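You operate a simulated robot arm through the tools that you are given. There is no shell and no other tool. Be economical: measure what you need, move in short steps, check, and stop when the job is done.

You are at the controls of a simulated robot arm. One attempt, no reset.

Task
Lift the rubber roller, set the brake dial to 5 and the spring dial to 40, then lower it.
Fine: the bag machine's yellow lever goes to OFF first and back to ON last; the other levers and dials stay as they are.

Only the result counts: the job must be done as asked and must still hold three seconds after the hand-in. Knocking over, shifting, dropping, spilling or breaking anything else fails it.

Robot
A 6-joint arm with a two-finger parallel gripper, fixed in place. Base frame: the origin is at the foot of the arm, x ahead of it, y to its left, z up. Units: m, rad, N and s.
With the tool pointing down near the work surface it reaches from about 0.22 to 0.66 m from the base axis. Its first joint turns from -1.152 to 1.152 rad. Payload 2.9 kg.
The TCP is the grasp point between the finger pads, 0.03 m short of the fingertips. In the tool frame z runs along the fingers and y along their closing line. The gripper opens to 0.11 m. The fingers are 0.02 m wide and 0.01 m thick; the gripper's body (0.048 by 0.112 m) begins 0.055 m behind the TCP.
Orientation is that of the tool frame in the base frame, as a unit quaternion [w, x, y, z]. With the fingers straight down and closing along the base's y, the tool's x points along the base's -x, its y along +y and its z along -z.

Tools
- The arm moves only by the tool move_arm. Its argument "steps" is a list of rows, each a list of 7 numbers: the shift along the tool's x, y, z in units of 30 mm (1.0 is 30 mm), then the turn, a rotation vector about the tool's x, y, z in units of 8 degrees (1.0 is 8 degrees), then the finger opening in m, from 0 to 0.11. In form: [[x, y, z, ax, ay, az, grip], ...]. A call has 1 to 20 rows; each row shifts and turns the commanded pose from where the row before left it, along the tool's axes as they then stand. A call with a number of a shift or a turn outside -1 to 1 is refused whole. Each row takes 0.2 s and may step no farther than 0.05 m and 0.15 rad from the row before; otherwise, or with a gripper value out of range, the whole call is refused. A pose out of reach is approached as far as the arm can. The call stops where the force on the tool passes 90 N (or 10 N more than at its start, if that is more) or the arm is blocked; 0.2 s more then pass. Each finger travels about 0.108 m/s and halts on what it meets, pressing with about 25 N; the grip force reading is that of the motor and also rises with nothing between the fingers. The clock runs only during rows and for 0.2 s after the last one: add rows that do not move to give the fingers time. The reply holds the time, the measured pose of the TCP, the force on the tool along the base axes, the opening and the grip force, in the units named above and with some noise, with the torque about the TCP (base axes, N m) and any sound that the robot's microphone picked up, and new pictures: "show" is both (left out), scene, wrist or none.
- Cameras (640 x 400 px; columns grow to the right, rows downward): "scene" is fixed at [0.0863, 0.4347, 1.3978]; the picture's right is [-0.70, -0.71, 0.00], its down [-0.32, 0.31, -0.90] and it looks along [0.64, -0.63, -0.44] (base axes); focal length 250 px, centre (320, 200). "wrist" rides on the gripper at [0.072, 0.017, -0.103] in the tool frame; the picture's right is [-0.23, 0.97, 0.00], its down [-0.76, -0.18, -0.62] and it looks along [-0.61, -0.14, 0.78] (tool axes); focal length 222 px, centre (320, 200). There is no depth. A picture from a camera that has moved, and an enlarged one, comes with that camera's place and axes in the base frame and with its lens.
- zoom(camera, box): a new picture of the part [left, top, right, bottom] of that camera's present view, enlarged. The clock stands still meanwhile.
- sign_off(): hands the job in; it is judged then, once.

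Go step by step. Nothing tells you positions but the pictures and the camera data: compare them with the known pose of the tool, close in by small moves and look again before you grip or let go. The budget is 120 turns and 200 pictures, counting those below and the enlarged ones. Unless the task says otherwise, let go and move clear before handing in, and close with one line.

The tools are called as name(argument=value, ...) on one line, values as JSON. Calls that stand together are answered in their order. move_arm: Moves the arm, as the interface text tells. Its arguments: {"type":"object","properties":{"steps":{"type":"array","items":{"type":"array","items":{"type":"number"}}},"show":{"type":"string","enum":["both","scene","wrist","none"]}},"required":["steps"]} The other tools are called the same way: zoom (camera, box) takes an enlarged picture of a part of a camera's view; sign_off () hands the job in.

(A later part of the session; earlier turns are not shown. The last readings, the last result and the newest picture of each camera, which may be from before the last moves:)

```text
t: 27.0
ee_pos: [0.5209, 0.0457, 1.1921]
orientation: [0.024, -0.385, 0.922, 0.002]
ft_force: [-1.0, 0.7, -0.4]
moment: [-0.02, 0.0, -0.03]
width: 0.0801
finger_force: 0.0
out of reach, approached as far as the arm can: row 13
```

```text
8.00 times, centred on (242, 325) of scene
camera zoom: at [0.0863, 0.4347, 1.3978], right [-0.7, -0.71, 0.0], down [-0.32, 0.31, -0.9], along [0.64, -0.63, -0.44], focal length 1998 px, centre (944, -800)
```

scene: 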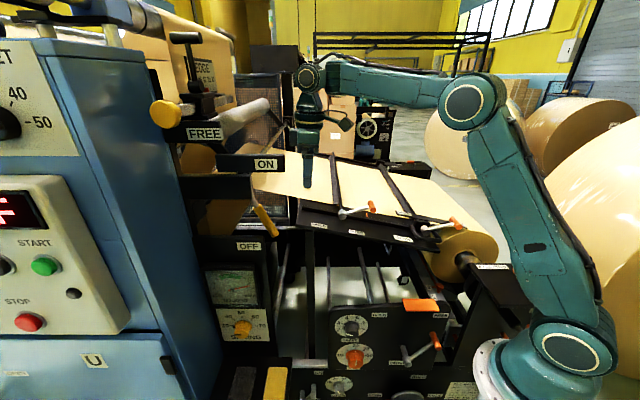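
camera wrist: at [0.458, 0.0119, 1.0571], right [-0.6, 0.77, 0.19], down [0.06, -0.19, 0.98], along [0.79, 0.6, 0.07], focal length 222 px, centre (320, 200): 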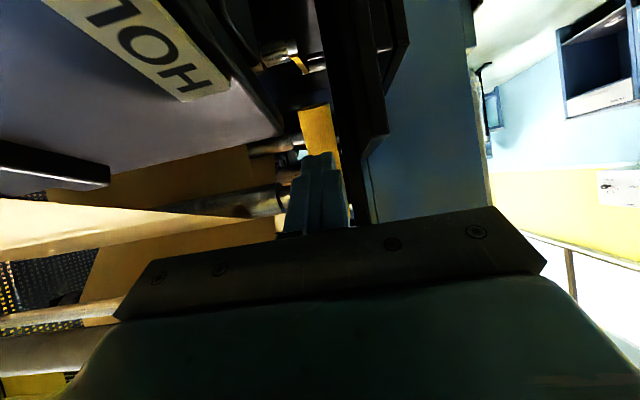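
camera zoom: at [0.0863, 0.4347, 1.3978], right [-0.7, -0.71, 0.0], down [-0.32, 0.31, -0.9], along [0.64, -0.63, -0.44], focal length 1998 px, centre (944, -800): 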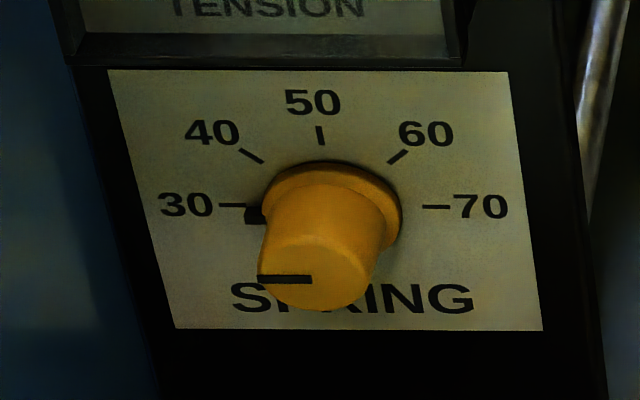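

Lever at OFF. The brake dial reads about 2.8 (ticks are about 45° apart, so 5 needs roughly +100° clockwise), and the spring dial reads 30 and needs +45°. I'll move in front of the panels and turn the fingers to face them.

move_arm(steps=[[0.4, 0.9, 0, 0, 0, 0, 0.08], [0.4, 0.9, 0, 0, 0, 0, 0.08], [0.4, 0.9, 0, 0, 0, 0, 0.08], [0.4, 0.9, 0, 0, 0, 0, 0.08], [0.4, 0.9, 0, 0, 0, 0, 0.08], [0.4, 0.9, 0, 0, 0, 0, 0.08], [0.4, 0.85, 0, 0, 0, 0, 0.08], [0, 0, 0, 0, 0, 1, 0.08], [0, 0, 0, 0, 0, 1, 0.08], [0, 0, 0, 0, 0, 1, 0.08], [0, 0, 0, 0, 0, 1, 0.08], [0, 0, 0, 0, 0, 1, 0.08], [0, 0, 0, 0, 0, 1, 0.08], [0, 0, 0, 0, 0, 1, 0.08], [0, 0, 0, 0, 0, 1, 0.08], [0, 0, 0, 0, 0, 1, 0.08], [0, 0, 0, 0, 0, 1, 0.08], [0, 0, 0, 0, 0, 1, 0.08], [0, 0, 0, 0, 0, 0.25, 0.08]])

```text
t: 31.0
ee_pos: [0.3501, 0.1235, 1.2392]
orientation: [-0.002, 0.38, 0.925, 0.001]
ft_force: [-0.2, -0.1, 0.4]
moment: [0.01, -0.01, 0.01]
width: 0.0802
finger_force: 0.0
out of reach, approached as far as the arm can: row 3, 4, 5, 6, 7
camera wrist: at [0.3112, 0.186, 1.3427], right [0.85, 0.53, 0.0], down [0.42, -0.66, 0.62], along [0.33, -0.53, -0.78], focal length 222 px, centre (320, 200)
```

scene: 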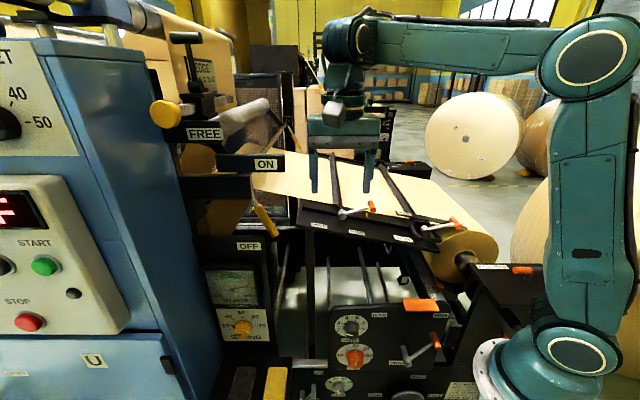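
wrist: 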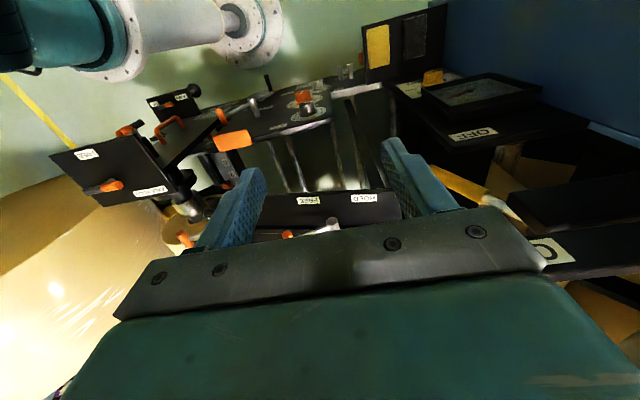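

Now I'll lower in front of the brake panel, keeping about 8 cm clear of it.

move_arm(steps=[[0, 0, 1, 0, 0, 0, 0.08], [0, 0, 1, 0, 0, 0, 0.08], [0, 0, 1, 0, 0, 0, 0.08], [0, 0, 1, 0, 0, 0, 0.08], [0, 0, 1, 0, 0, 0, 0.08], [0, 0, 1, 0, 0, 0, 0.08], [0, 0, 1, 0, 0, 0, 0.08], [0, 0, 1, 0, 0, 0, 0.08], [0, 0, 1, 0, 0, 0, 0.08], [0, 0, 0.6, 0, 0, 0, 0.08]])

```text
t: 33.2
ee_pos: [0.3494, 0.1233, 0.953]
orientation: [0.0, 0.38, 0.925, 0.001]
ft_force: [-0.3, 0.4, 0.8]
moment: [-0.03, 0.01, -0.01]
width: 0.0801
finger_force: 0.1
out of reach, approached as far as the arm can: row 1
camera wrist: at [0.3097, 0.1853, 1.056], right [0.85, 0.53, 0.0], down [0.42, -0.66, 0.62], along [0.33, -0.52, -0.78], focal length 222 px, centre (320, 200)
```

scene: 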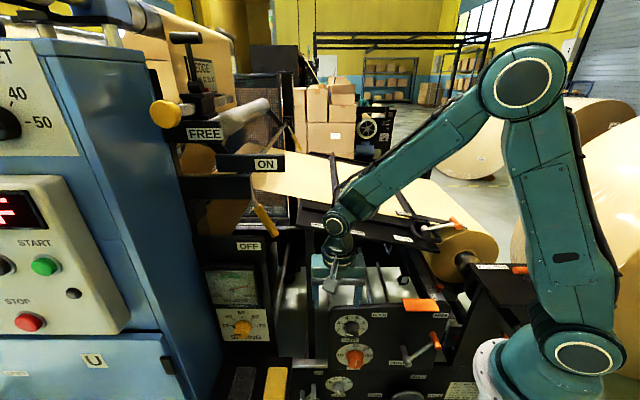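
wrist: 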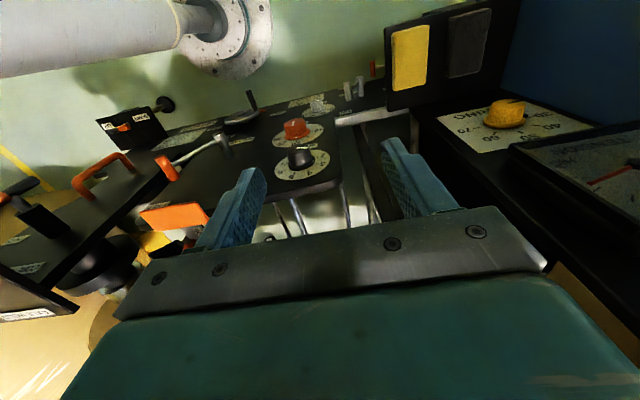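

zoom(camera="wrist", box=[240, 100, 360, 190])

zoom(camera="wrist", box=[430, 70, 590, 170])

```text
4.44 times, centred on (300, 145) of wrist
camera zoom: at [0.3097, 0.1853, 1.056], right [0.85, 0.53, 0.0], down [0.42, -0.66, 0.62], along [0.33, -0.52, -0.78], focal length 987 px, centre (409, 444)
```

zoom: 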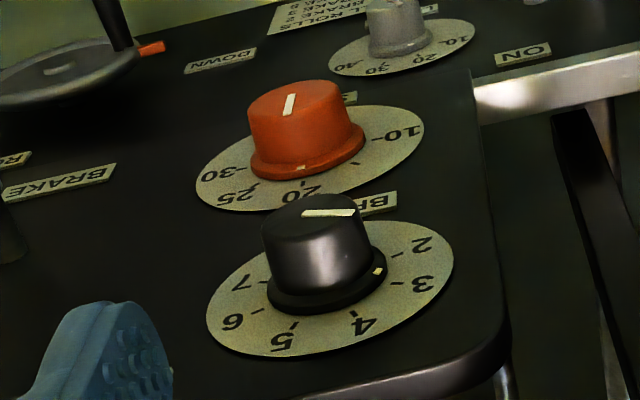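

```text
4.00 times, centred on (510, 120) of wrist
camera zoom: at [0.3097, 0.1853, 1.056], right [0.85, 0.53, 0.0], down [0.42, -0.66, 0.62], along [0.33, -0.52, -0.78], focal length 888 px, centre (-440, 520)
```

zoom: 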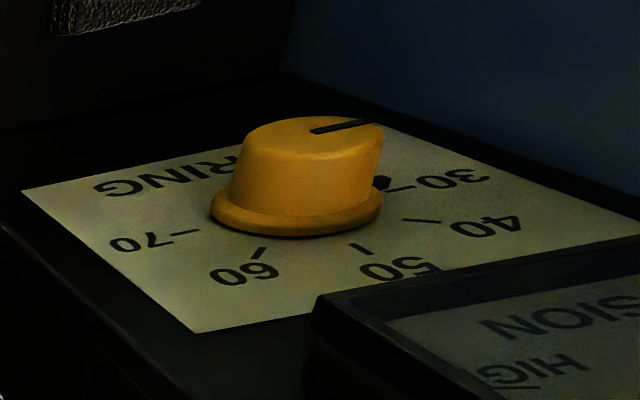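

Refined: brake knob face centre at (0.364, 0.029, 0.715), base at (0.387, 0.003, 0.710); spring knob face centre at (0.601, 0.256, 0.704). Next I'll line up with the brake knob and tilt stepwise toward horizontal to see what is reachable.

move_arm(steps=[[0, -0.6, 0.8, 0, 0, 0, 0.08], [0, -0.6, 0.8, 0, 0, 0, 0.08], [0, -0.6, 0.8, 0, 0, 0, 0.08], [0, 0, 0, 0, -1, 0, 0.08], [0, 0, 0, 0, -1, 0, 0.08], [0, 0, 0, 0, -1, 0, 0.08], [0, 0, 0, 0, -1, 0, 0.08], [0, 0, 0, 0, -1, 0, 0.08]])

```text
t: 35.0
ee_pos: [0.3132, 0.0855, 0.8797]
orientation: [0.317, 0.356, 0.87, -0.127]
ft_force: [0.6, 0.4, 0.5]
moment: [-0.02, 0.05, 0.01]
width: 0.08
finger_force: 0.1
camera wrist: at [0.2381, 0.1833, 0.9111], right [0.81, 0.57, 0.15], down [0.0, -0.26, 0.97], along [0.59, -0.78, -0.21], focal length 222 px, centre (320, 200)
```

scene: 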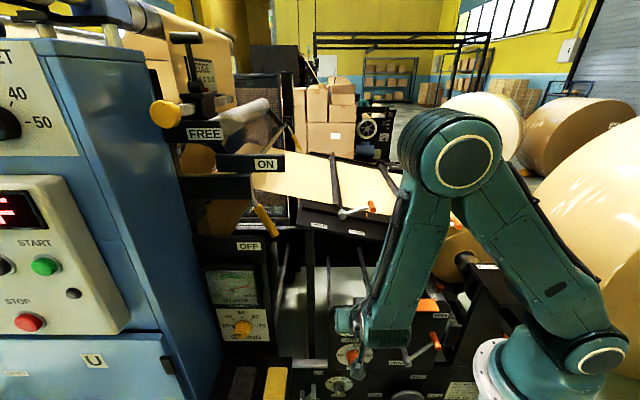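
wrist: 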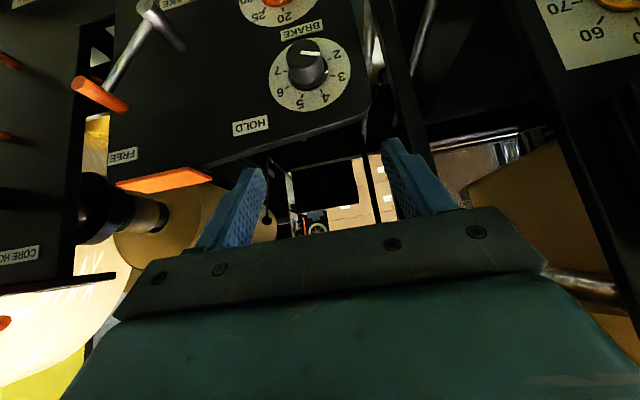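

40° tilt is reachable here, so I'll continue to horizontal.

move_arm(steps=[[0, 0, 0, 0, -1, 0, 0.08], [0, 0, 0, 0, -1, 0, 0.08], [0, 0, 0, 0, -1, 0, 0.08], [0, 0, 0, 0, -1, 0, 0.08], [0, 0, 0, 0, -1, 0, 0.08]])

```text
t: 36.2
ee_pos: [0.3155, 0.0839, 0.8793]
orientation: [0.595, 0.292, 0.708, -0.243]
ft_force: [-0.3, -0.6, 0.0]
moment: [-0.02, -0.01, -0.02]
width: 0.0801
finger_force: 0.1
out of reach, approached as far as the arm can: row 5
camera wrist: at [0.2467, 0.1762, 0.8253], right [0.71, 0.67, 0.23], down [-0.47, 0.21, 0.86], along [0.52, -0.72, 0.46], focal length 222 px, centre (320, 200)
```

scene: 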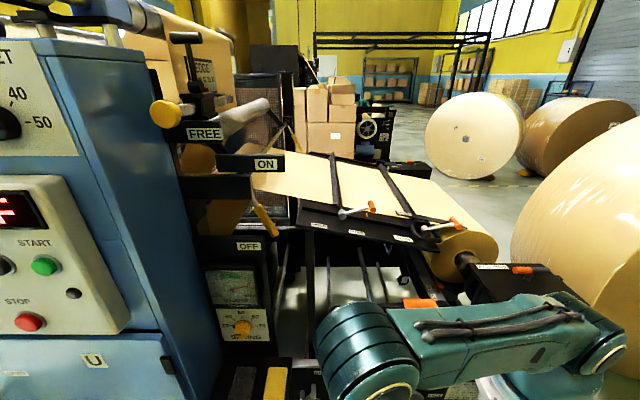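
wrist: 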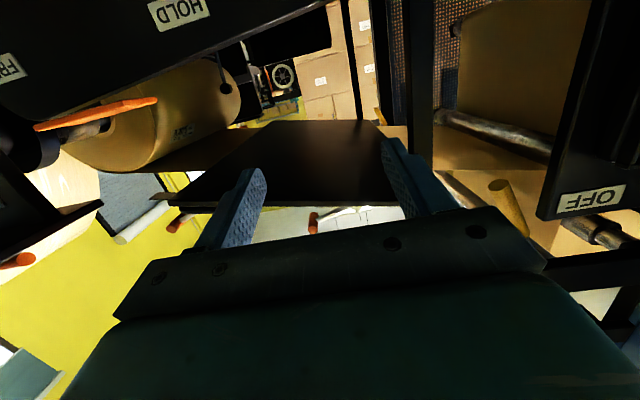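

About 80° is reached, which matches the slightly tilted panel. I'll lower to a pre-grasp point 6 cm in front of the brake knob.

move_arm(steps=[[0.83, -0.03, 0.23, 0, 0, 0, 0.08], [0.83, -0.03, 0.23, 0, 0, 0, 0.08], [0.83, -0.03, 0.23, 0, 0, 0, 0.08], [0.83, -0.03, 0.23, 0, 0, 0, 0.08], [0.83, -0.03, 0.23, 0, 0, 0, 0.08], [0.81, -0.03, 0.21, 0, 0, 0, 0.08]])

```text
t: 37.6
ee_pos: [0.3218, 0.0703, 0.723]
orientation: [0.594, 0.291, 0.709, -0.242]
ft_force: [0.0, 0.0, 0.4]
moment: [0.0, -0.01, -0.02]
width: 0.0797
finger_force: 0.2
camera wrist: at [0.2528, 0.1636, 0.6699], right [0.71, 0.67, 0.23], down [-0.47, 0.21, 0.86], along [0.52, -0.72, 0.46], focal length 222 px, centre (320, 200)
```

scene: 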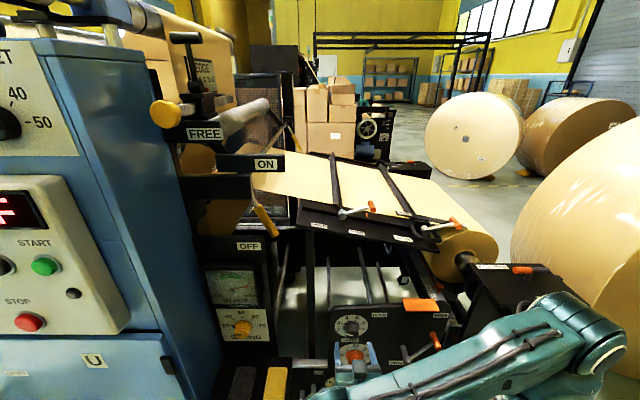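
wrist: 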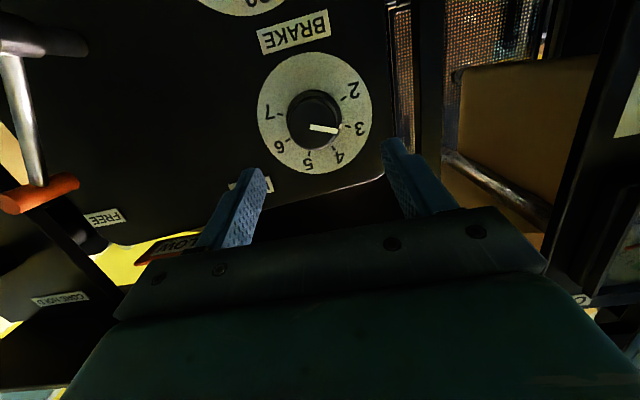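

The dial is clearly visible (reads just under 3). A cross-check against the scene camera corrects the knob face to (0.372, 0.017, 0.696), with a horizontal axis, so I'll correct height and tilt.

move_arm(steps=[[0.83, 0, 0.6, 0, 0, 0, 0.08], [0, 0, 0, 0, -1, 0, 0.08], [0, 0, 0, 0, -0.25, 0, 0.08], [0, 0, 0, 0, 0, 0, 0.08]])

```text
t: 38.6
ee_pos: [0.3316, 0.0607, 0.6973]
orientation: [0.653, 0.269, 0.655, -0.268]
ft_force: [0.5, -0.2, -1.0]
moment: [0.0, 0.01, -0.03]
width: 0.0799
finger_force: 0.0
camera wrist: at [0.2691, 0.1466, 0.6251], right [0.68, 0.69, 0.23], down [-0.57, 0.31, 0.76], along [0.46, -0.65, 0.6], focal length 222 px, centre (320, 200)
```

scene: 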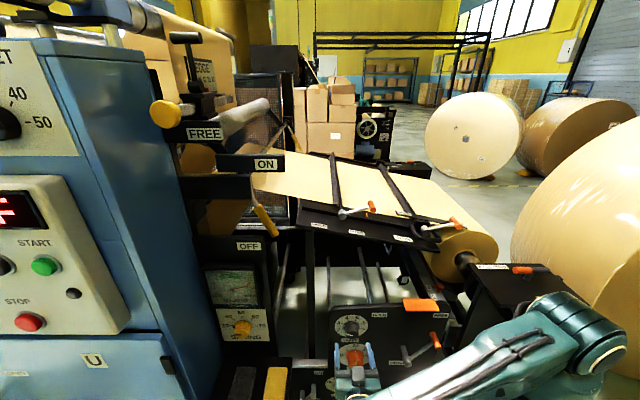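
wrist: 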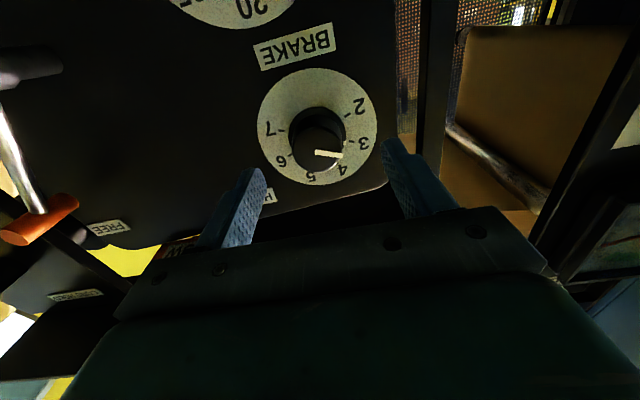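

Aligned well (within ~2 mm). I'll pre-rotate the wrist -50° so the full +100° turn is centred.

move_arm(steps=[[0, -0.07, 0, 0, 0, -1, 0.08], [0, 0, 0, 0, 0, -1, 0.08], [0, 0, 0, 0, 0, -1, 0.08], [0, 0, 0, 0, 0, -1, 0.08], [0, 0, 0, 0, 0, -1, 0.08], [0, 0, 0, 0, 0, -1, 0.08], [0, 0, 0, 0, 0, -0.25, 0.06]])

```text
t: 40.2
ee_pos: [0.3298, 0.059, 0.6981]
orientation: [0.479, -0.033, 0.708, -0.518]
ft_force: [-1.0, 0.0, -0.1]
moment: [0.01, 0.02, 0.01]
width: 0.06
finger_force: 0.0
camera wrist: at [0.225, 0.1003, 0.6382], right [0.56, 0.57, -0.6], down [-0.11, 0.77, 0.63], along [0.82, -0.28, 0.49], focal length 222 px, centre (320, 200)
```

scene: 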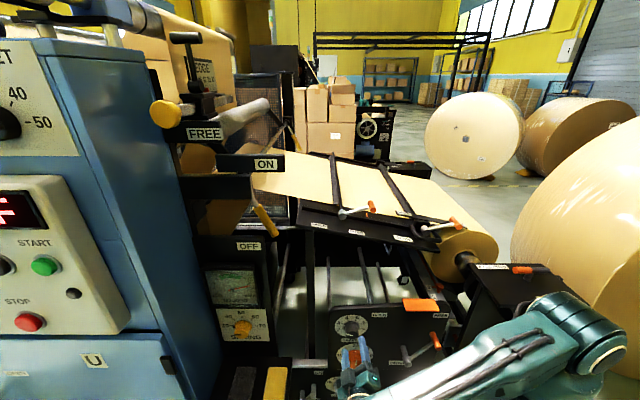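
wrist: 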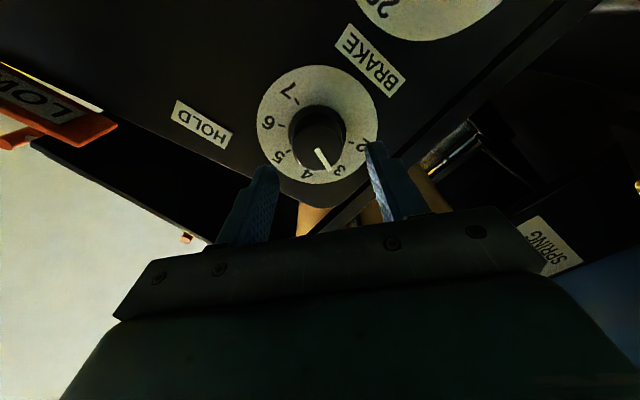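

move_arm(steps=[[0, 0, 0.6, 0, 0, 0, 0.06], [0, 0, 0.6, 0, 0, 0, 0.06], [0, 0, 0.5, 0, 0, 0, 0.06], [0, 0, 0, 0, 0, 0, 0.06]])

zoom(camera="wrist", box=[220, 70, 420, 195])

```text
t: 41.2
ee_pos: [0.3269, 0.0336, 0.7022]
orientation: [0.478, -0.032, 0.709, -0.518]
ft_force: [-0.8, -0.2, -0.6]
moment: [0.01, 0.02, -0.01]
width: 0.0602
finger_force: 0.1
out of reach, approached as far as the arm can: row 1, 2, 3
camera wrist: at [0.2222, 0.0752, 0.6424], right [0.56, 0.57, -0.6], down [-0.11, 0.77, 0.63], along [0.82, -0.29, 0.49], focal length 222 px, centre (320, 200)
```

scene: 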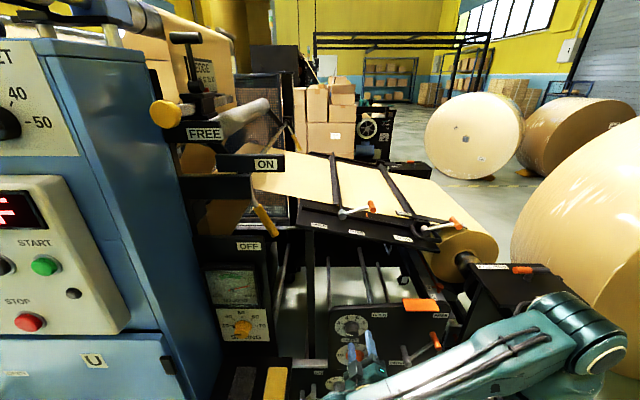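
wrist: 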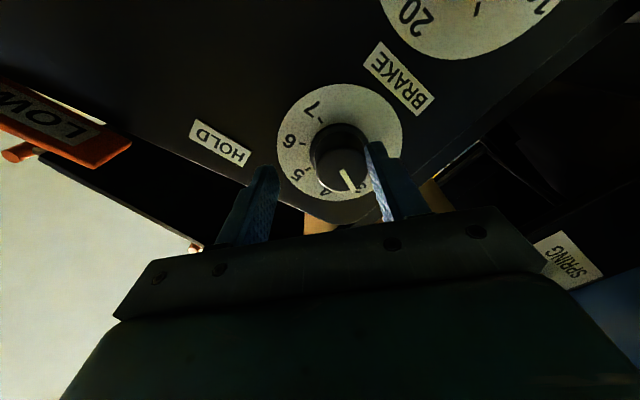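

```text
3.20 times, centred on (320, 132) of wrist
camera zoom: at [0.2222, 0.0752, 0.6424], right [0.56, 0.57, -0.6], down [-0.11, 0.77, 0.63], along [0.82, -0.29, 0.49], focal length 711 px, centre (320, 416)
```

zoom: 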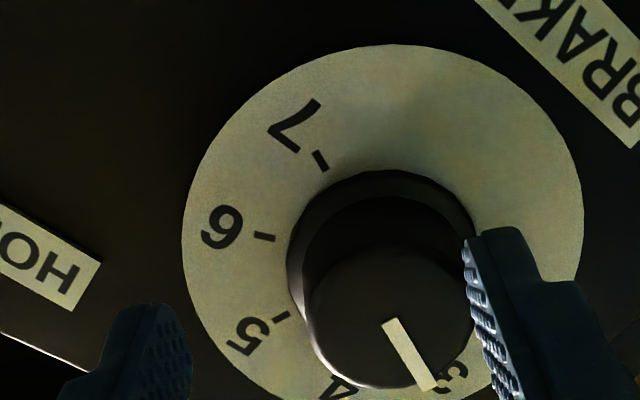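

Advancing in this spin is out of reach (near a wrist singularity). I'll spin back to level, re-centre and try advancing from there.

move_arm(steps=[[0, 0, -0.5, 0, 0, 1, 0.08], [0, 0, 0, 0, 0, 1, 0.08], [0, 0, 0, 0, 0, 1, 0.08], [0, 0, 0, 0, 0, 1, 0.08], [0, 0, 0, 0, 0, 1, 0.08], [0, 0, 0, 0, 0, 1, 0.08], [0, 0, 0, 0, 0, 0.25, 0.08]], show="wrist")

```text
t: 42.8
ee_pos: [0.317, 0.0458, 0.7027]
orientation: [0.654, 0.269, 0.654, -0.267]
ft_force: [0.2, -0.6, 0.3]
moment: [0.0, 0.01, -0.02]
width: 0.0799
finger_force: 0.1
camera wrist: at [0.2554, 0.1294, 0.6288], right [0.68, 0.69, 0.23], down [-0.57, 0.31, 0.76], along [0.46, -0.65, 0.6], focal length 222 px, centre (320, 200)
```

wrist: 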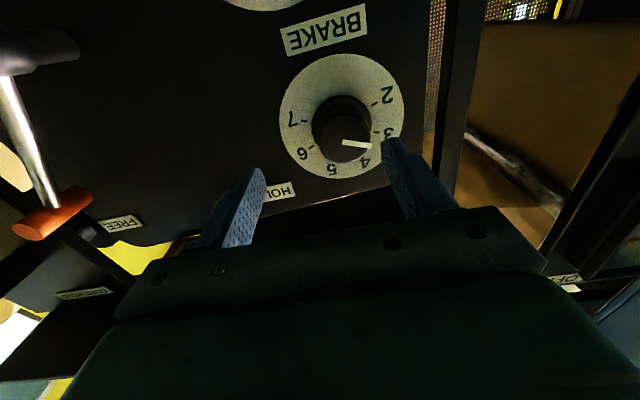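

move_arm(steps=[[0.23, 0.62, 0, 0, 0, 0, 0.08], [0, 0, 0.5, 0, 0, 0, 0.07], [0, 0, 0.5, 0, 0, 0, 0.07], [0, 0, 0.4, 0, 0, 0, 0.07]], show="wrist")

```text
t: 43.8
ee_pos: [0.328, 0.0384, 0.6973]
orientation: [0.652, 0.27, 0.657, -0.266]
ft_force: [-0.8, -0.4, -0.8]
moment: [-0.01, 0.01, 0.02]
width: 0.0701
finger_force: 0.0
out of reach, approached as far as the arm can: row 2, 3, 4
camera wrist: at [0.2657, 0.1225, 0.6257], right [0.69, 0.69, 0.23], down [-0.56, 0.31, 0.77], along [0.46, -0.65, 0.6], focal length 222 px, centre (320, 200)
```

wrist: 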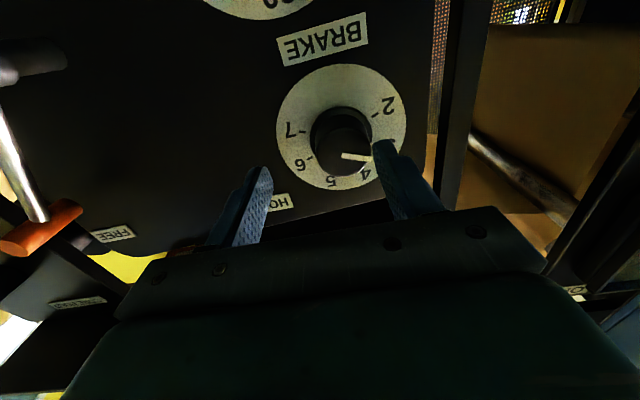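

The tool is nearly perpendicular to the arm plane, which is a wrist singularity. I'll retreat, raise, and yaw the tool outward to enter a better wrist branch before returning.

move_arm(steps=[[0, 0, -0.8, 0, 0, 0, 0.08], [0, 0, -0.8, 0, 0, 0, 0.08], [-1, 0, 0, 0, 0, 0, 0.08], [-1, 0, 0, 0, 0, 0, 0.08], [-1, 0, 0, 0, 0, 0, 0.08], [-1, 0, 0, 0, 0, 0, 0.08], [-1, 0, 0, 0, 0, 0, 0.08], [-1, 0, 0, 0, 0, 0, 0.08], [0, 0.3, 0, -1, 0, 0, 0.08], [0, 0.3, 0, -1, 0, 0, 0.08], [0, 0.3, 0, -1, 0, 0, 0.08], [0, 0.3, 0, -1, 0, 0, 0.08]])

```text
t: 46.4
ee_pos: [0.331, 0.086, 0.8872]
orientation: [0.629, 0.166, 0.747, -0.133]
ft_force: [-0.6, -0.3, 0.1]
moment: [-0.03, 0.01, -0.01]
width: 0.08
finger_force: 0.1
out of reach, approached as far as the arm can: row 2, 9, 10, 11, 12
camera wrist: at [0.2341, 0.1487, 0.8338], right [0.44, 0.87, 0.23], down [-0.52, 0.03, 0.85], along [0.73, -0.5, 0.46], focal length 222 px, centre (320, 200)
```

scene: 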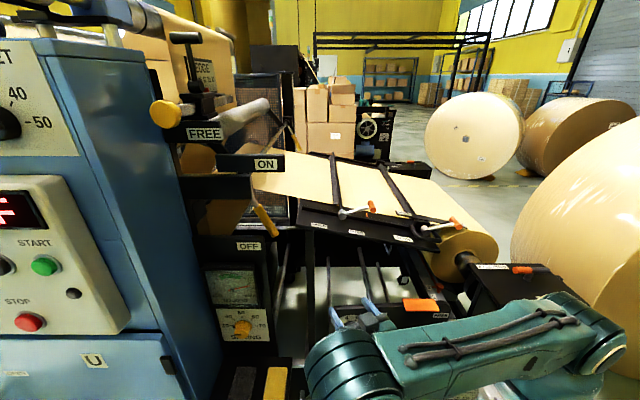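
wrist: 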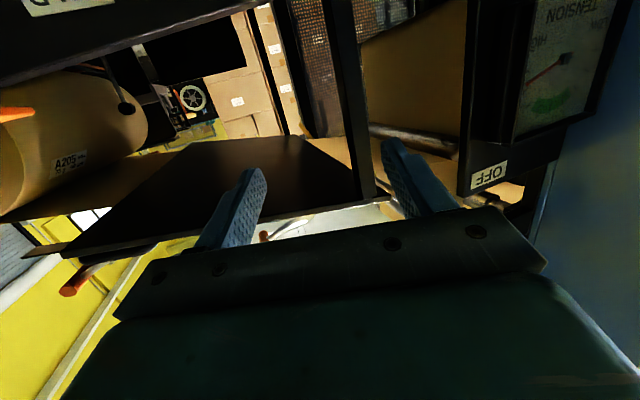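

Fully horizontal isn't comfortably reachable here. I'll instead use a pose tilted about 45° (which was comfortable) and turn the knob by rotating the tool about the knob axis, regripping as needed.

move_arm(steps=[[0, 0, 0, 0, 1, 0, 0.08], [0, 0, 0, 1, 0, 0, 0.08], [0, 0, 0, 0, 1, 0, 0.08], [0, 0, 0, 0.9, 0, 0, 0.08], [0, 0, 0, 0, 1, 0, 0.08], [0, 0, 0, 0.7, 0, 0, 0.08], [0, 0, 0, 0, 1, 0, 0.08], [0, 0, 0, 0, 0, 0, 0.08]])

```text
t: 48.2
ee_pos: [0.3373, 0.0908, 0.8843]
orientation: [0.362, 0.309, 0.853, -0.213]
ft_force: [0.1, -0.3, -0.4]
moment: [0.0, 0.01, 0.03]
width: 0.0801
finger_force: 0.0
out of reach, approached as far as the arm can: row 1
camera wrist: at [0.2592, 0.1915, 0.8927], right [0.79, 0.62, 0.03], down [-0.01, -0.04, 1.0], along [0.62, -0.79, -0.03], focal length 222 px, centre (320, 200)
```

scene: 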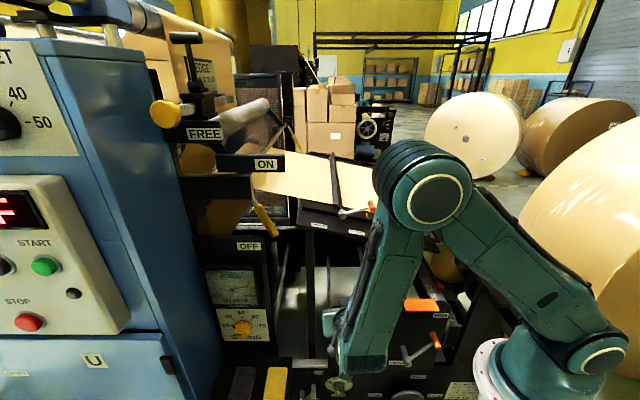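
wrist: 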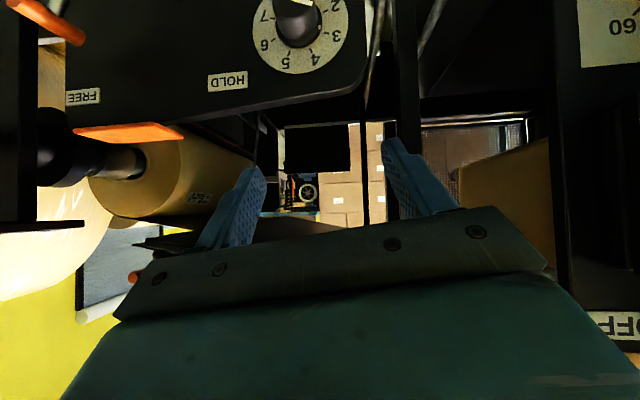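

move_arm(steps=[[0, 0, 0, -0.52, 0.16, 0.87, 0.08], [0.43, -0.15, 0.57, 0, 0, 0, 0.08], [0.43, -0.15, 0.57, 0, 0, 0, 0.08], [0.43, -0.15, 0.57, 0, 0, 0, 0.08], [0.43, -0.15, 0.57, 0, 0, 0, 0.08], [0.43, -0.15, 0.57, 0, 0, 0, 0.08], [0.43, -0.15, 0.57, 0, 0, 0, 0.08], [0, 0, 0, 0, 0, 0, 0.08]], show="wrist")

```text
t: 50.0
ee_pos: [0.3362, 0.0542, 0.7557]
orientation: [0.376, 0.349, 0.844, -0.157]
ft_force: [0.4, -0.6, -0.1]
moment: [-0.01, 0.02, 0.0]
width: 0.08
finger_force: 0.0
camera wrist: at [0.2591, 0.1548, 0.771], right [0.8, 0.58, 0.17], down [-0.09, -0.16, 0.98], along [0.6, -0.8, -0.07], focal length 222 px, centre (320, 200)
```

wrist: 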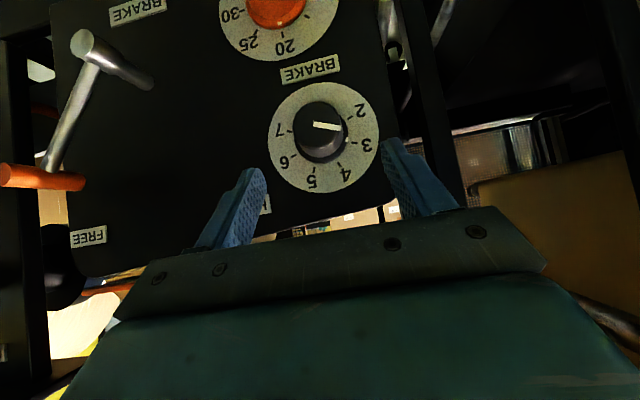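

Position checks out to within a millimetre or two. Now I'll pre-rotate about the knob axis by about -28° for the first stroke.

move_arm(steps=[[0.08, 0.47, 0.07, 0, 0, 0, 0.08], [0.07, 0.47, 0.06, 0, 0, 0, 0.08], [0, 0, 0, 0.585, 0, -0.65, 0.08], [0, 0, 0, 0.585, 0, -0.65, 0.08], [0, 0, 0, 0.585, 0, -0.65, 0.08], [0, 0, 0, 0.585, 0, -0.65, 0.08], [0, 0, 0, 0, 0, 0, 0.07]], show="both")

```text
t: 51.6
ee_pos: [0.3556, 0.0752, 0.7523]
orientation: [0.282, 0.246, 0.856, -0.356]
ft_force: [0.4, 0.4, 0.5]
moment: [-0.01, -0.01, 0.01]
width: 0.0699
finger_force: 0.1
camera wrist: at [0.2829, 0.1792, 0.7561], right [0.77, 0.56, -0.31], down [0.25, 0.19, 0.95], along [0.59, -0.81, 0.01], focal length 222 px, centre (320, 200)
```

scene: 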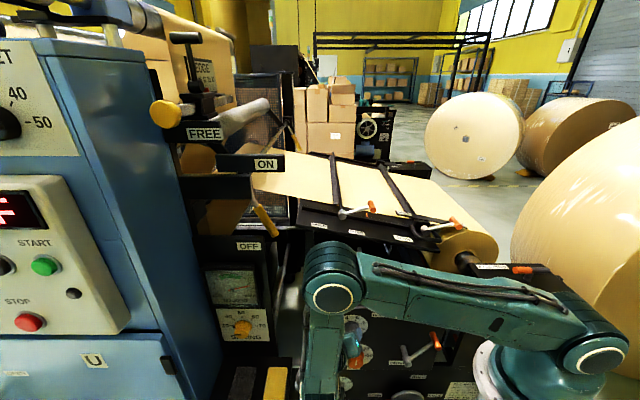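
wrist: 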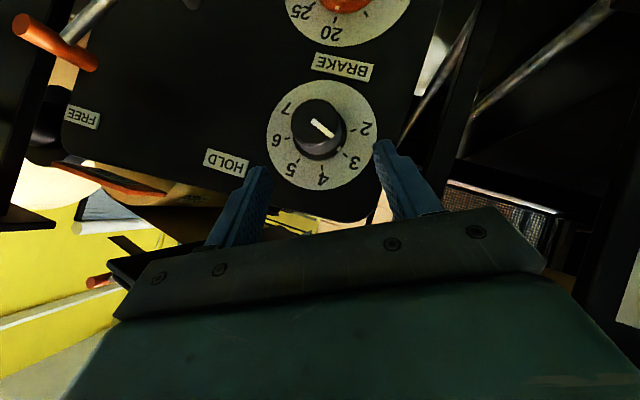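

move_arm(steps=[[0.03, 0.02, 0.8, 0, 0, 0, 0.07], [0.03, 0.01, 0.8, 0, 0, 0, 0.07], [0, 0, 0, 0, 0, 0, 0.07]], show="wrist")

zoom(camera="wrist", box=[220, 70, 420, 195])

```text
t: 52.4
ee_pos: [0.3698, 0.0412, 0.7212]
orientation: [0.281, 0.247, 0.857, -0.356]
ft_force: [0.1, -0.1, 0.8]
moment: [0.01, 0.0, 0.01]
width: 0.0699
finger_force: 0.1
camera wrist: at [0.2968, 0.1448, 0.7256], right [0.77, 0.56, -0.31], down [0.25, 0.18, 0.95], along [0.59, -0.81, 0.01], focal length 222 px, centre (320, 200)
```

wrist: 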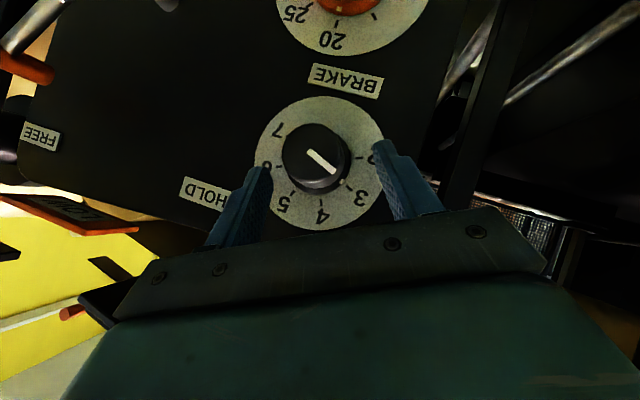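

```text
3.20 times, centred on (320, 132) of wrist
camera zoom: at [0.2968, 0.1448, 0.7256], right [0.77, 0.56, -0.31], down [0.25, 0.18, 0.95], along [0.59, -0.81, 0.01], focal length 711 px, centre (320, 416)
```

zoom: 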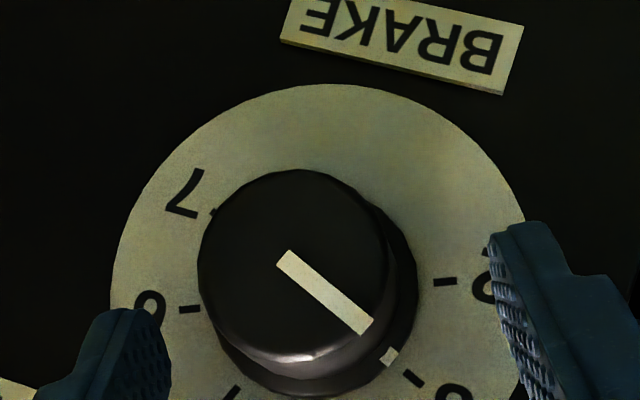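

The knob is centred between the fingers and the pointer reads about 3 from this view. I'll advance and grip.

move_arm(steps=[[0, -0.05, 0.7, 0, 0, 0, 0.07], [0, 0, 0, 0, 0, 0, 0.05], [0, 0, 0, 0, 0, 0, 0.03], [0, 0, 0, 0, 0, 0, 0.02], [0, 0, 0, 0, 0, 0, 0.02]], show="wrist")

zoom(camera="wrist", box=[220, 80, 420, 205])

```text
t: 53.6
ee_pos: [0.3733, 0.0229, 0.7108]
orientation: [0.28, 0.247, 0.855, -0.359]
ft_force: [-23.0, 0.4, 19.5]
moment: [-0.49, -0.18, 0.15]
width: 0.0496
finger_force: 44.9
camera wrist: at [0.3005, 0.1284, 0.7146], right [0.77, 0.55, -0.31], down [0.25, 0.19, 0.95], along [0.58, -0.81, 0.01], focal length 222 px, centre (320, 200)
```

wrist: 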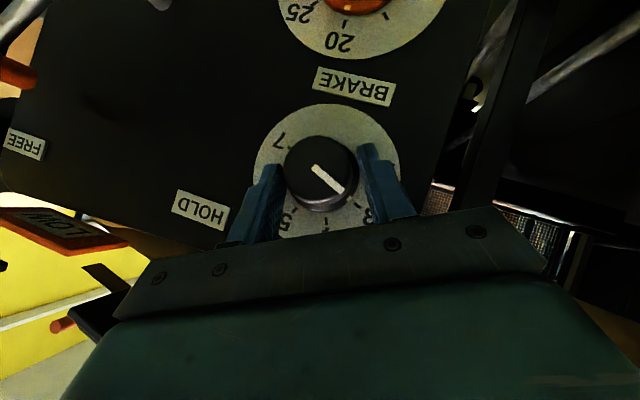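

```text
3.20 times, centred on (320, 142) of wrist
camera zoom: at [0.3005, 0.1284, 0.7146], right [0.77, 0.55, -0.31], down [0.25, 0.19, 0.95], along [0.58, -0.81, 0.01], focal length 711 px, centre (320, 384)
```

zoom: 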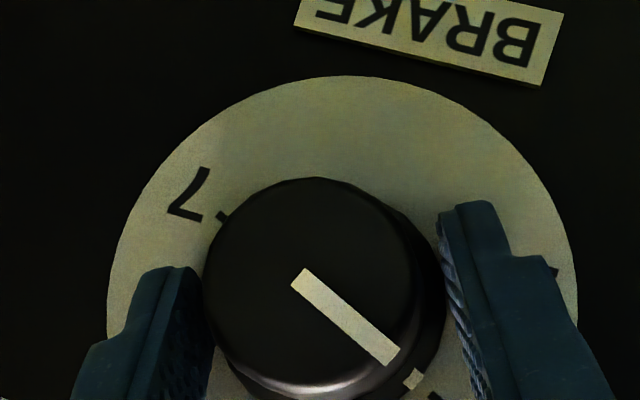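

Gripped on the knob skirt. I'll relieve the side load and rotate clockwise about the knob axis in stages.

move_arm(steps=[[0, -0.06, 0, 0, 0, 0, 0.02], [0, -0.074, 0, -0.669, 0, 0.743, 0.02], [0, -0.074, 0, -0.669, 0, 0.743, 0.02], [0, -0.074, 0, -0.669, 0, 0.743, 0.02]], show="wrist")

zoom(camera="wrist", box=[220, 80, 420, 205])

```text
t: 54.6
ee_pos: [0.3698, 0.0201, 0.7111]
orientation: [0.364, 0.337, 0.849, -0.183]
ft_force: [-17.4, 23.4, 3.8]
moment: [-0.04, -0.02, -0.02]
width: 0.0498
finger_force: 44.9
camera wrist: at [0.2934, 0.1214, 0.7252], right [0.8, 0.59, 0.1], down [-0.05, -0.11, 0.99], along [0.6, -0.8, -0.06], focal length 222 px, centre (320, 200)
```

wrist: 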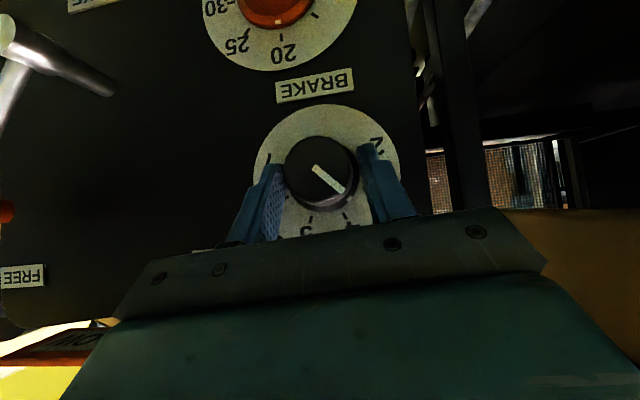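

```text
3.20 times, centred on (320, 142) of wrist
camera zoom: at [0.2934, 0.1214, 0.7252], right [0.8, 0.59, 0.1], down [-0.05, -0.11, 0.99], along [0.6, -0.8, -0.06], focal length 711 px, centre (320, 384)
```

zoom: 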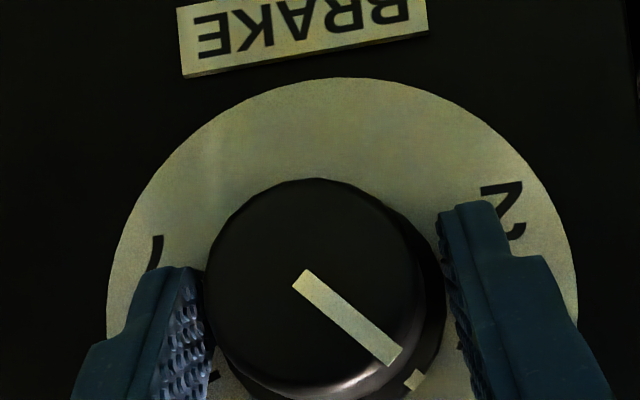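

The knob turns with the gripper. Continuing, with a slight pull-back to relieve the push on the panel.

move_arm(steps=[[0.04, -0.074, -0.05, -0.669, 0, 0.743, 0.02], [0, -0.074, 0, -0.669, 0, 0.743, 0.02], [0, -0.074, 0, -0.669, 0, 0.743, 0.02], [0, -0.074, 0, -0.669, 0, 0.743, 0.02]], show="both")

```text
t: 55.6
ee_pos: [0.3649, 0.0144, 0.713]
orientation: [0.45, 0.427, 0.782, 0.056]
ft_force: [16.3, 20.2, -14.7]
moment: [-0.05, -0.29, 0.92]
width: 0.0494
finger_force: 45.3
camera wrist: at [0.2804, 0.109, 0.7318], right [0.65, 0.45, 0.61], down [-0.4, -0.47, 0.78], along [0.64, -0.76, -0.13], focal length 222 px, centre (320, 200)
```

scene: 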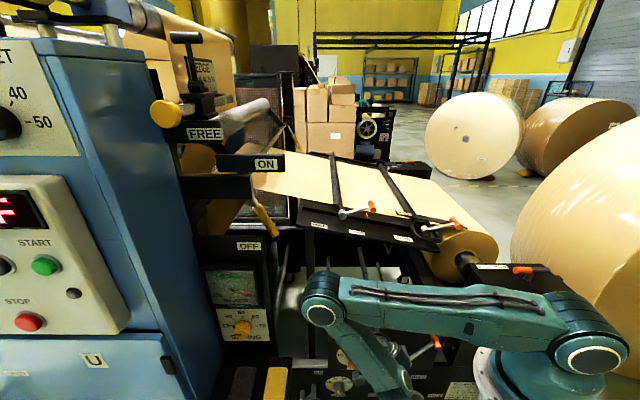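
wrist: 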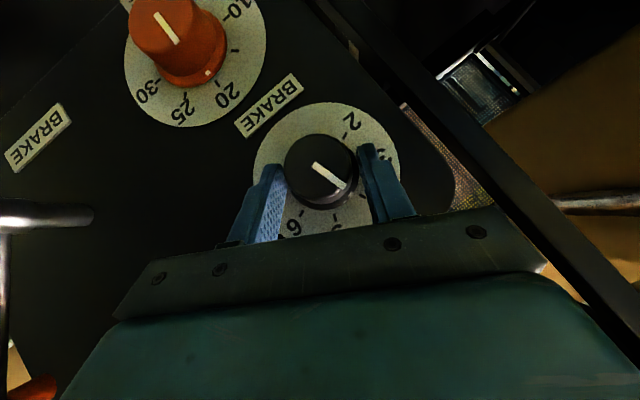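

Turned 56° so far, pointer just past 4. The arm is swinging toward the brake lever, so I'll open, rotate back around the knob and regrip.

move_arm(steps=[[0, 0, 0, 0, 0, 0, 0.06], [0, 0, 0, 0, 0, 0, 0.075], [0, 0.074, 0, 0.669, 0, -0.743, 0.075], [0, 0.074, 0, 0.669, 0, -0.743, 0.075], [0, 0.074, 0, 0.669, 0, -0.743, 0.075], [0, 0.074, 0, 0.669, 0, -0.743, 0.075], [0, 0.074, 0, 0.669, 0, -0.743, 0.075], [0, 0, 0, 0, 0, 0, 0.075]], show="wrist")

zoom(camera="wrist", box=[220, 80, 420, 205])

```text
t: 57.4
ee_pos: [0.3698, 0.0207, 0.7149]
orientation: [0.337, 0.308, 0.856, -0.244]
ft_force: [-0.1, 0.1, 0.8]
moment: [0.01, 0.02, 0.0]
width: 0.0749
finger_force: 0.1
camera wrist: at [0.2949, 0.1229, 0.7248], right [0.81, 0.59, -0.04], down [0.06, -0.01, 1.0], along [0.59, -0.81, -0.04], focal length 222 px, centre (320, 200)
```

wrist: 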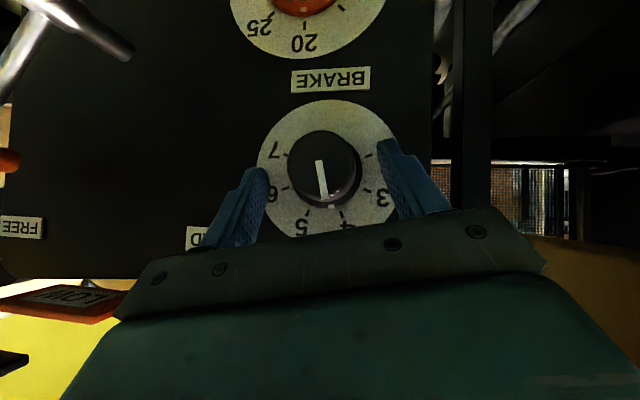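

```text
3.20 times, centred on (320, 142) of wrist
camera zoom: at [0.2949, 0.1229, 0.7248], right [0.81, 0.59, -0.04], down [0.06, -0.01, 1.0], along [0.59, -0.81, -0.04], focal length 711 px, centre (320, 384)
```

zoom: 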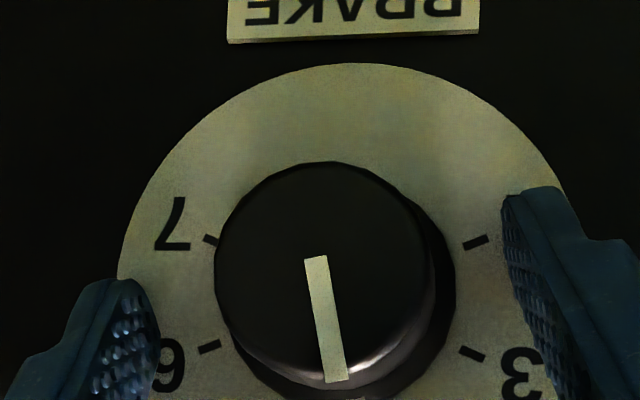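

The pointer is about 9–10° short of the top (between 4 and 5), so about 32° remains. I'll grip and rotate four more steps.

move_arm(steps=[[0, 0, 0, 0, 0, 0, 0.05], [0, 0, 0, 0, 0, 0, 0.03], [0, 0, 0, 0, 0, 0, 0.02], [0, -0.074, 0, -0.669, 0, 0.743, 0.02], [0, -0.074, 0, -0.669, 0, 0.743, 0.02], [0, -0.074, 0, -0.669, 0, 0.743, 0.02], [0, -0.074, 0, -0.669, 0, 0.743, 0.02], [0, 0, 0, 0, 0, 0, 0.02]], show="wrist")

zoom(camera="wrist", box=[220, 90, 420, 240])

```text
t: 59.2
ee_pos: [0.3652, 0.0158, 0.7152]
orientation: [0.432, 0.409, 0.804, -0.006]
ft_force: [20.6, 13.2, -6.7]
moment: [0.02, -0.44, 0.32]
width: 0.0495
finger_force: 44.8
camera wrist: at [0.2833, 0.112, 0.7336], right [0.71, 0.5, 0.5], down [-0.33, -0.39, 0.86], along [0.63, -0.77, -0.11], focal length 222 px, centre (320, 200)
```

wrist: 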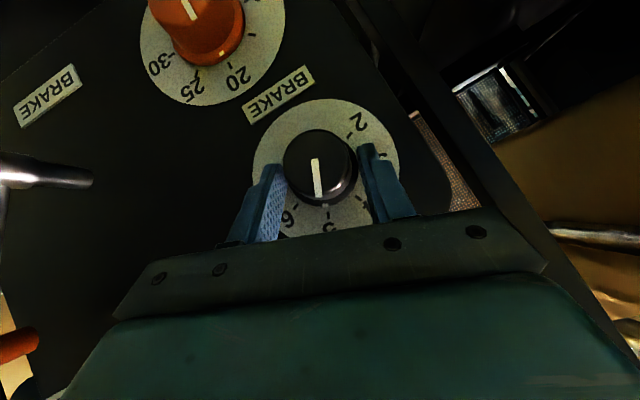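

```text
2.67 times, centred on (320, 165) of wrist
camera zoom: at [0.2833, 0.112, 0.7336], right [0.71, 0.5, 0.5], down [-0.33, -0.39, 0.86], along [0.63, -0.77, -0.11], focal length 592 px, centre (320, 293)
```

zoom: 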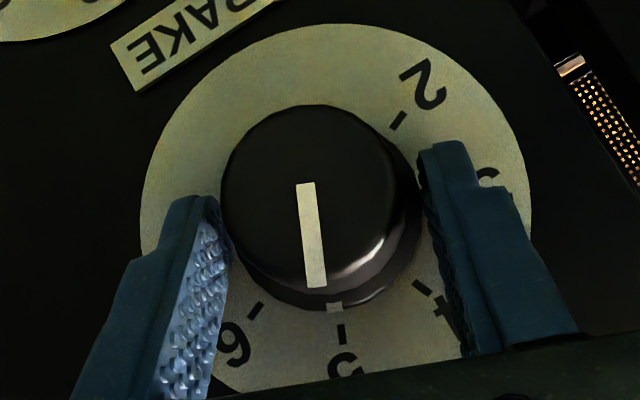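

The pointer now lines up with 5. I'll release, back away and check.

move_arm(steps=[[0, 0, 0, 0, 0, 0, 0.06], [0, 0, 0, 0, 0, 0, 0.075], [0, 0, -0.8, 0, 0, 0, 0.075], [0, 0, -0.8, 0, 0, 0, 0.075], [0, 0, -0.8, 0, 0, 0, 0.075]], show="wrist")

zoom(camera="wrist", box=[240, 60, 400, 180])

```text
t: 60.4
ee_pos: [0.3109, 0.0409, 0.7576]
orientation: [0.432, 0.409, 0.804, -0.008]
ft_force: [-0.2, 0.5, 0.2]
moment: [-0.01, -0.02, 0.02]
width: 0.0748
finger_force: 0.0
camera wrist: at [0.2311, 0.1374, 0.7773], right [0.71, 0.5, 0.49], down [-0.32, -0.39, 0.86], along [0.62, -0.78, -0.11], focal length 222 px, centre (320, 200)
```

wrist: 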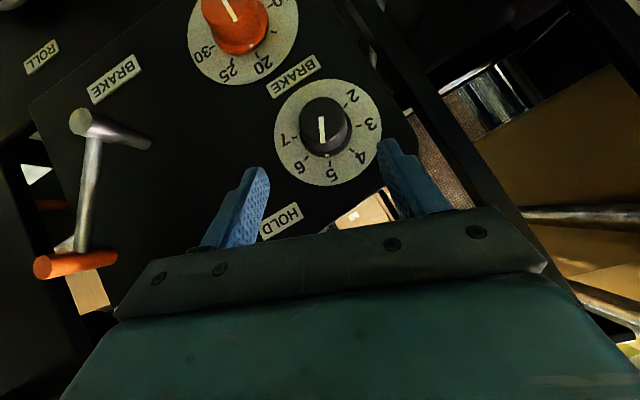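

```text
3.33 times, centred on (320, 120) of wrist
camera zoom: at [0.2311, 0.1374, 0.7773], right [0.71, 0.5, 0.49], down [-0.32, -0.39, 0.86], along [0.62, -0.78, -0.11], focal length 740 px, centre (320, 467)
```

zoom: 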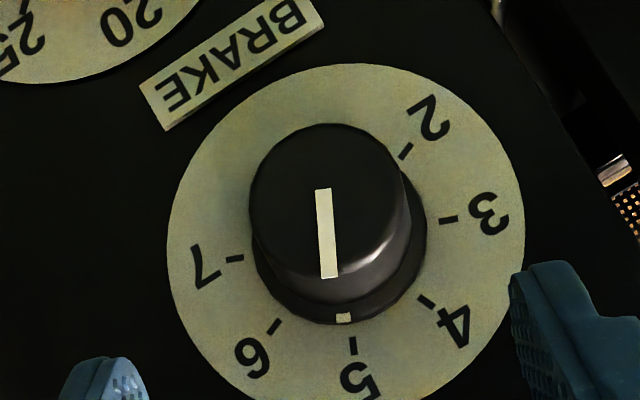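

Brake reads 5 (within ~2–3°). Next I'll level the tool and travel sideways to the spring dial, first to a stand-off view.

move_arm(steps=[[0, 0, -0.8, 0, 0, 0, 0.08], [0, 0, 0, 0.557, 0, -0.62, 0.08], [0, 0, 0, 0.557, 0, -0.62, 0.08], [0, 0, 0, 0.557, 0, -0.62, 0.08], [0, 0.95, -0.03, 0, 0, 0, 0.08], [0, 0.95, -0.03, 0, 0, 0, 0.08], [0, 0.95, -0.03, 0, 0, 0, 0.08], [0, 0.95, -0.03, 0, 0, 0, 0.08], [0, 0.95, -0.03, 0, 0, 0, 0.08], [0, 0.95, -0.03, 0, 0, 0, 0.08], [0, 0.95, -0.03, 0, 0, 0, 0.08], [0, 0.95, -0.03, 0, 0, 0, 0.08], [0, 0.95, -0.03, 0, 0, 0, 0.08], [0, 0.95, -0.03, 0, 0, 0, 0.08]])

```text
t: 63.4
ee_pos: [0.4969, 0.2568, 0.7786]
orientation: [0.376, 0.349, 0.844, -0.157]
ft_force: [-0.4, 0.4, -0.5]
moment: [-0.04, 0.03, -0.02]
width: 0.08
finger_force: 0.1
out of reach, approached as far as the arm can: row 1
camera wrist: at [0.4198, 0.3567, 0.7921], right [0.8, 0.58, 0.17], down [-0.09, -0.15, 0.98], along [0.6, -0.8, -0.07], focal length 222 px, centre (320, 200)
```

scene: 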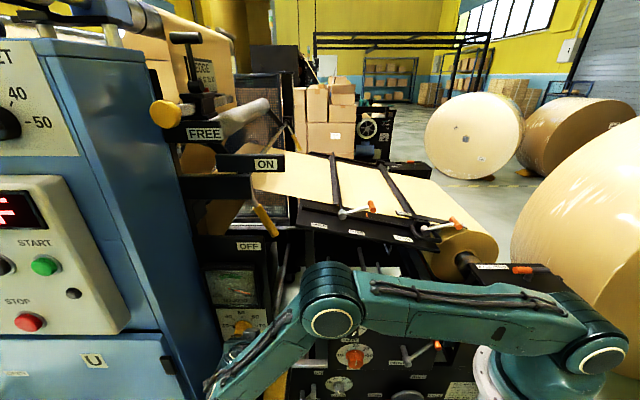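
wrist: 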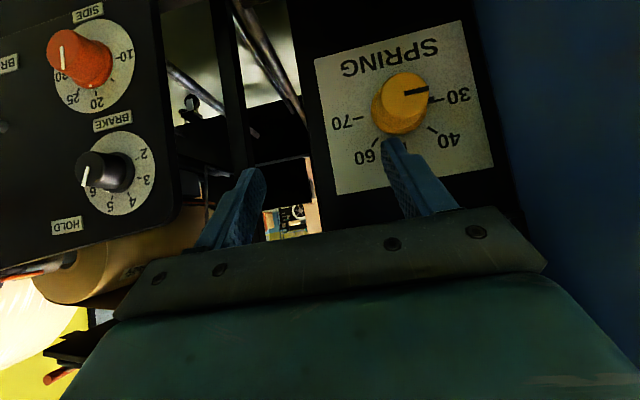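

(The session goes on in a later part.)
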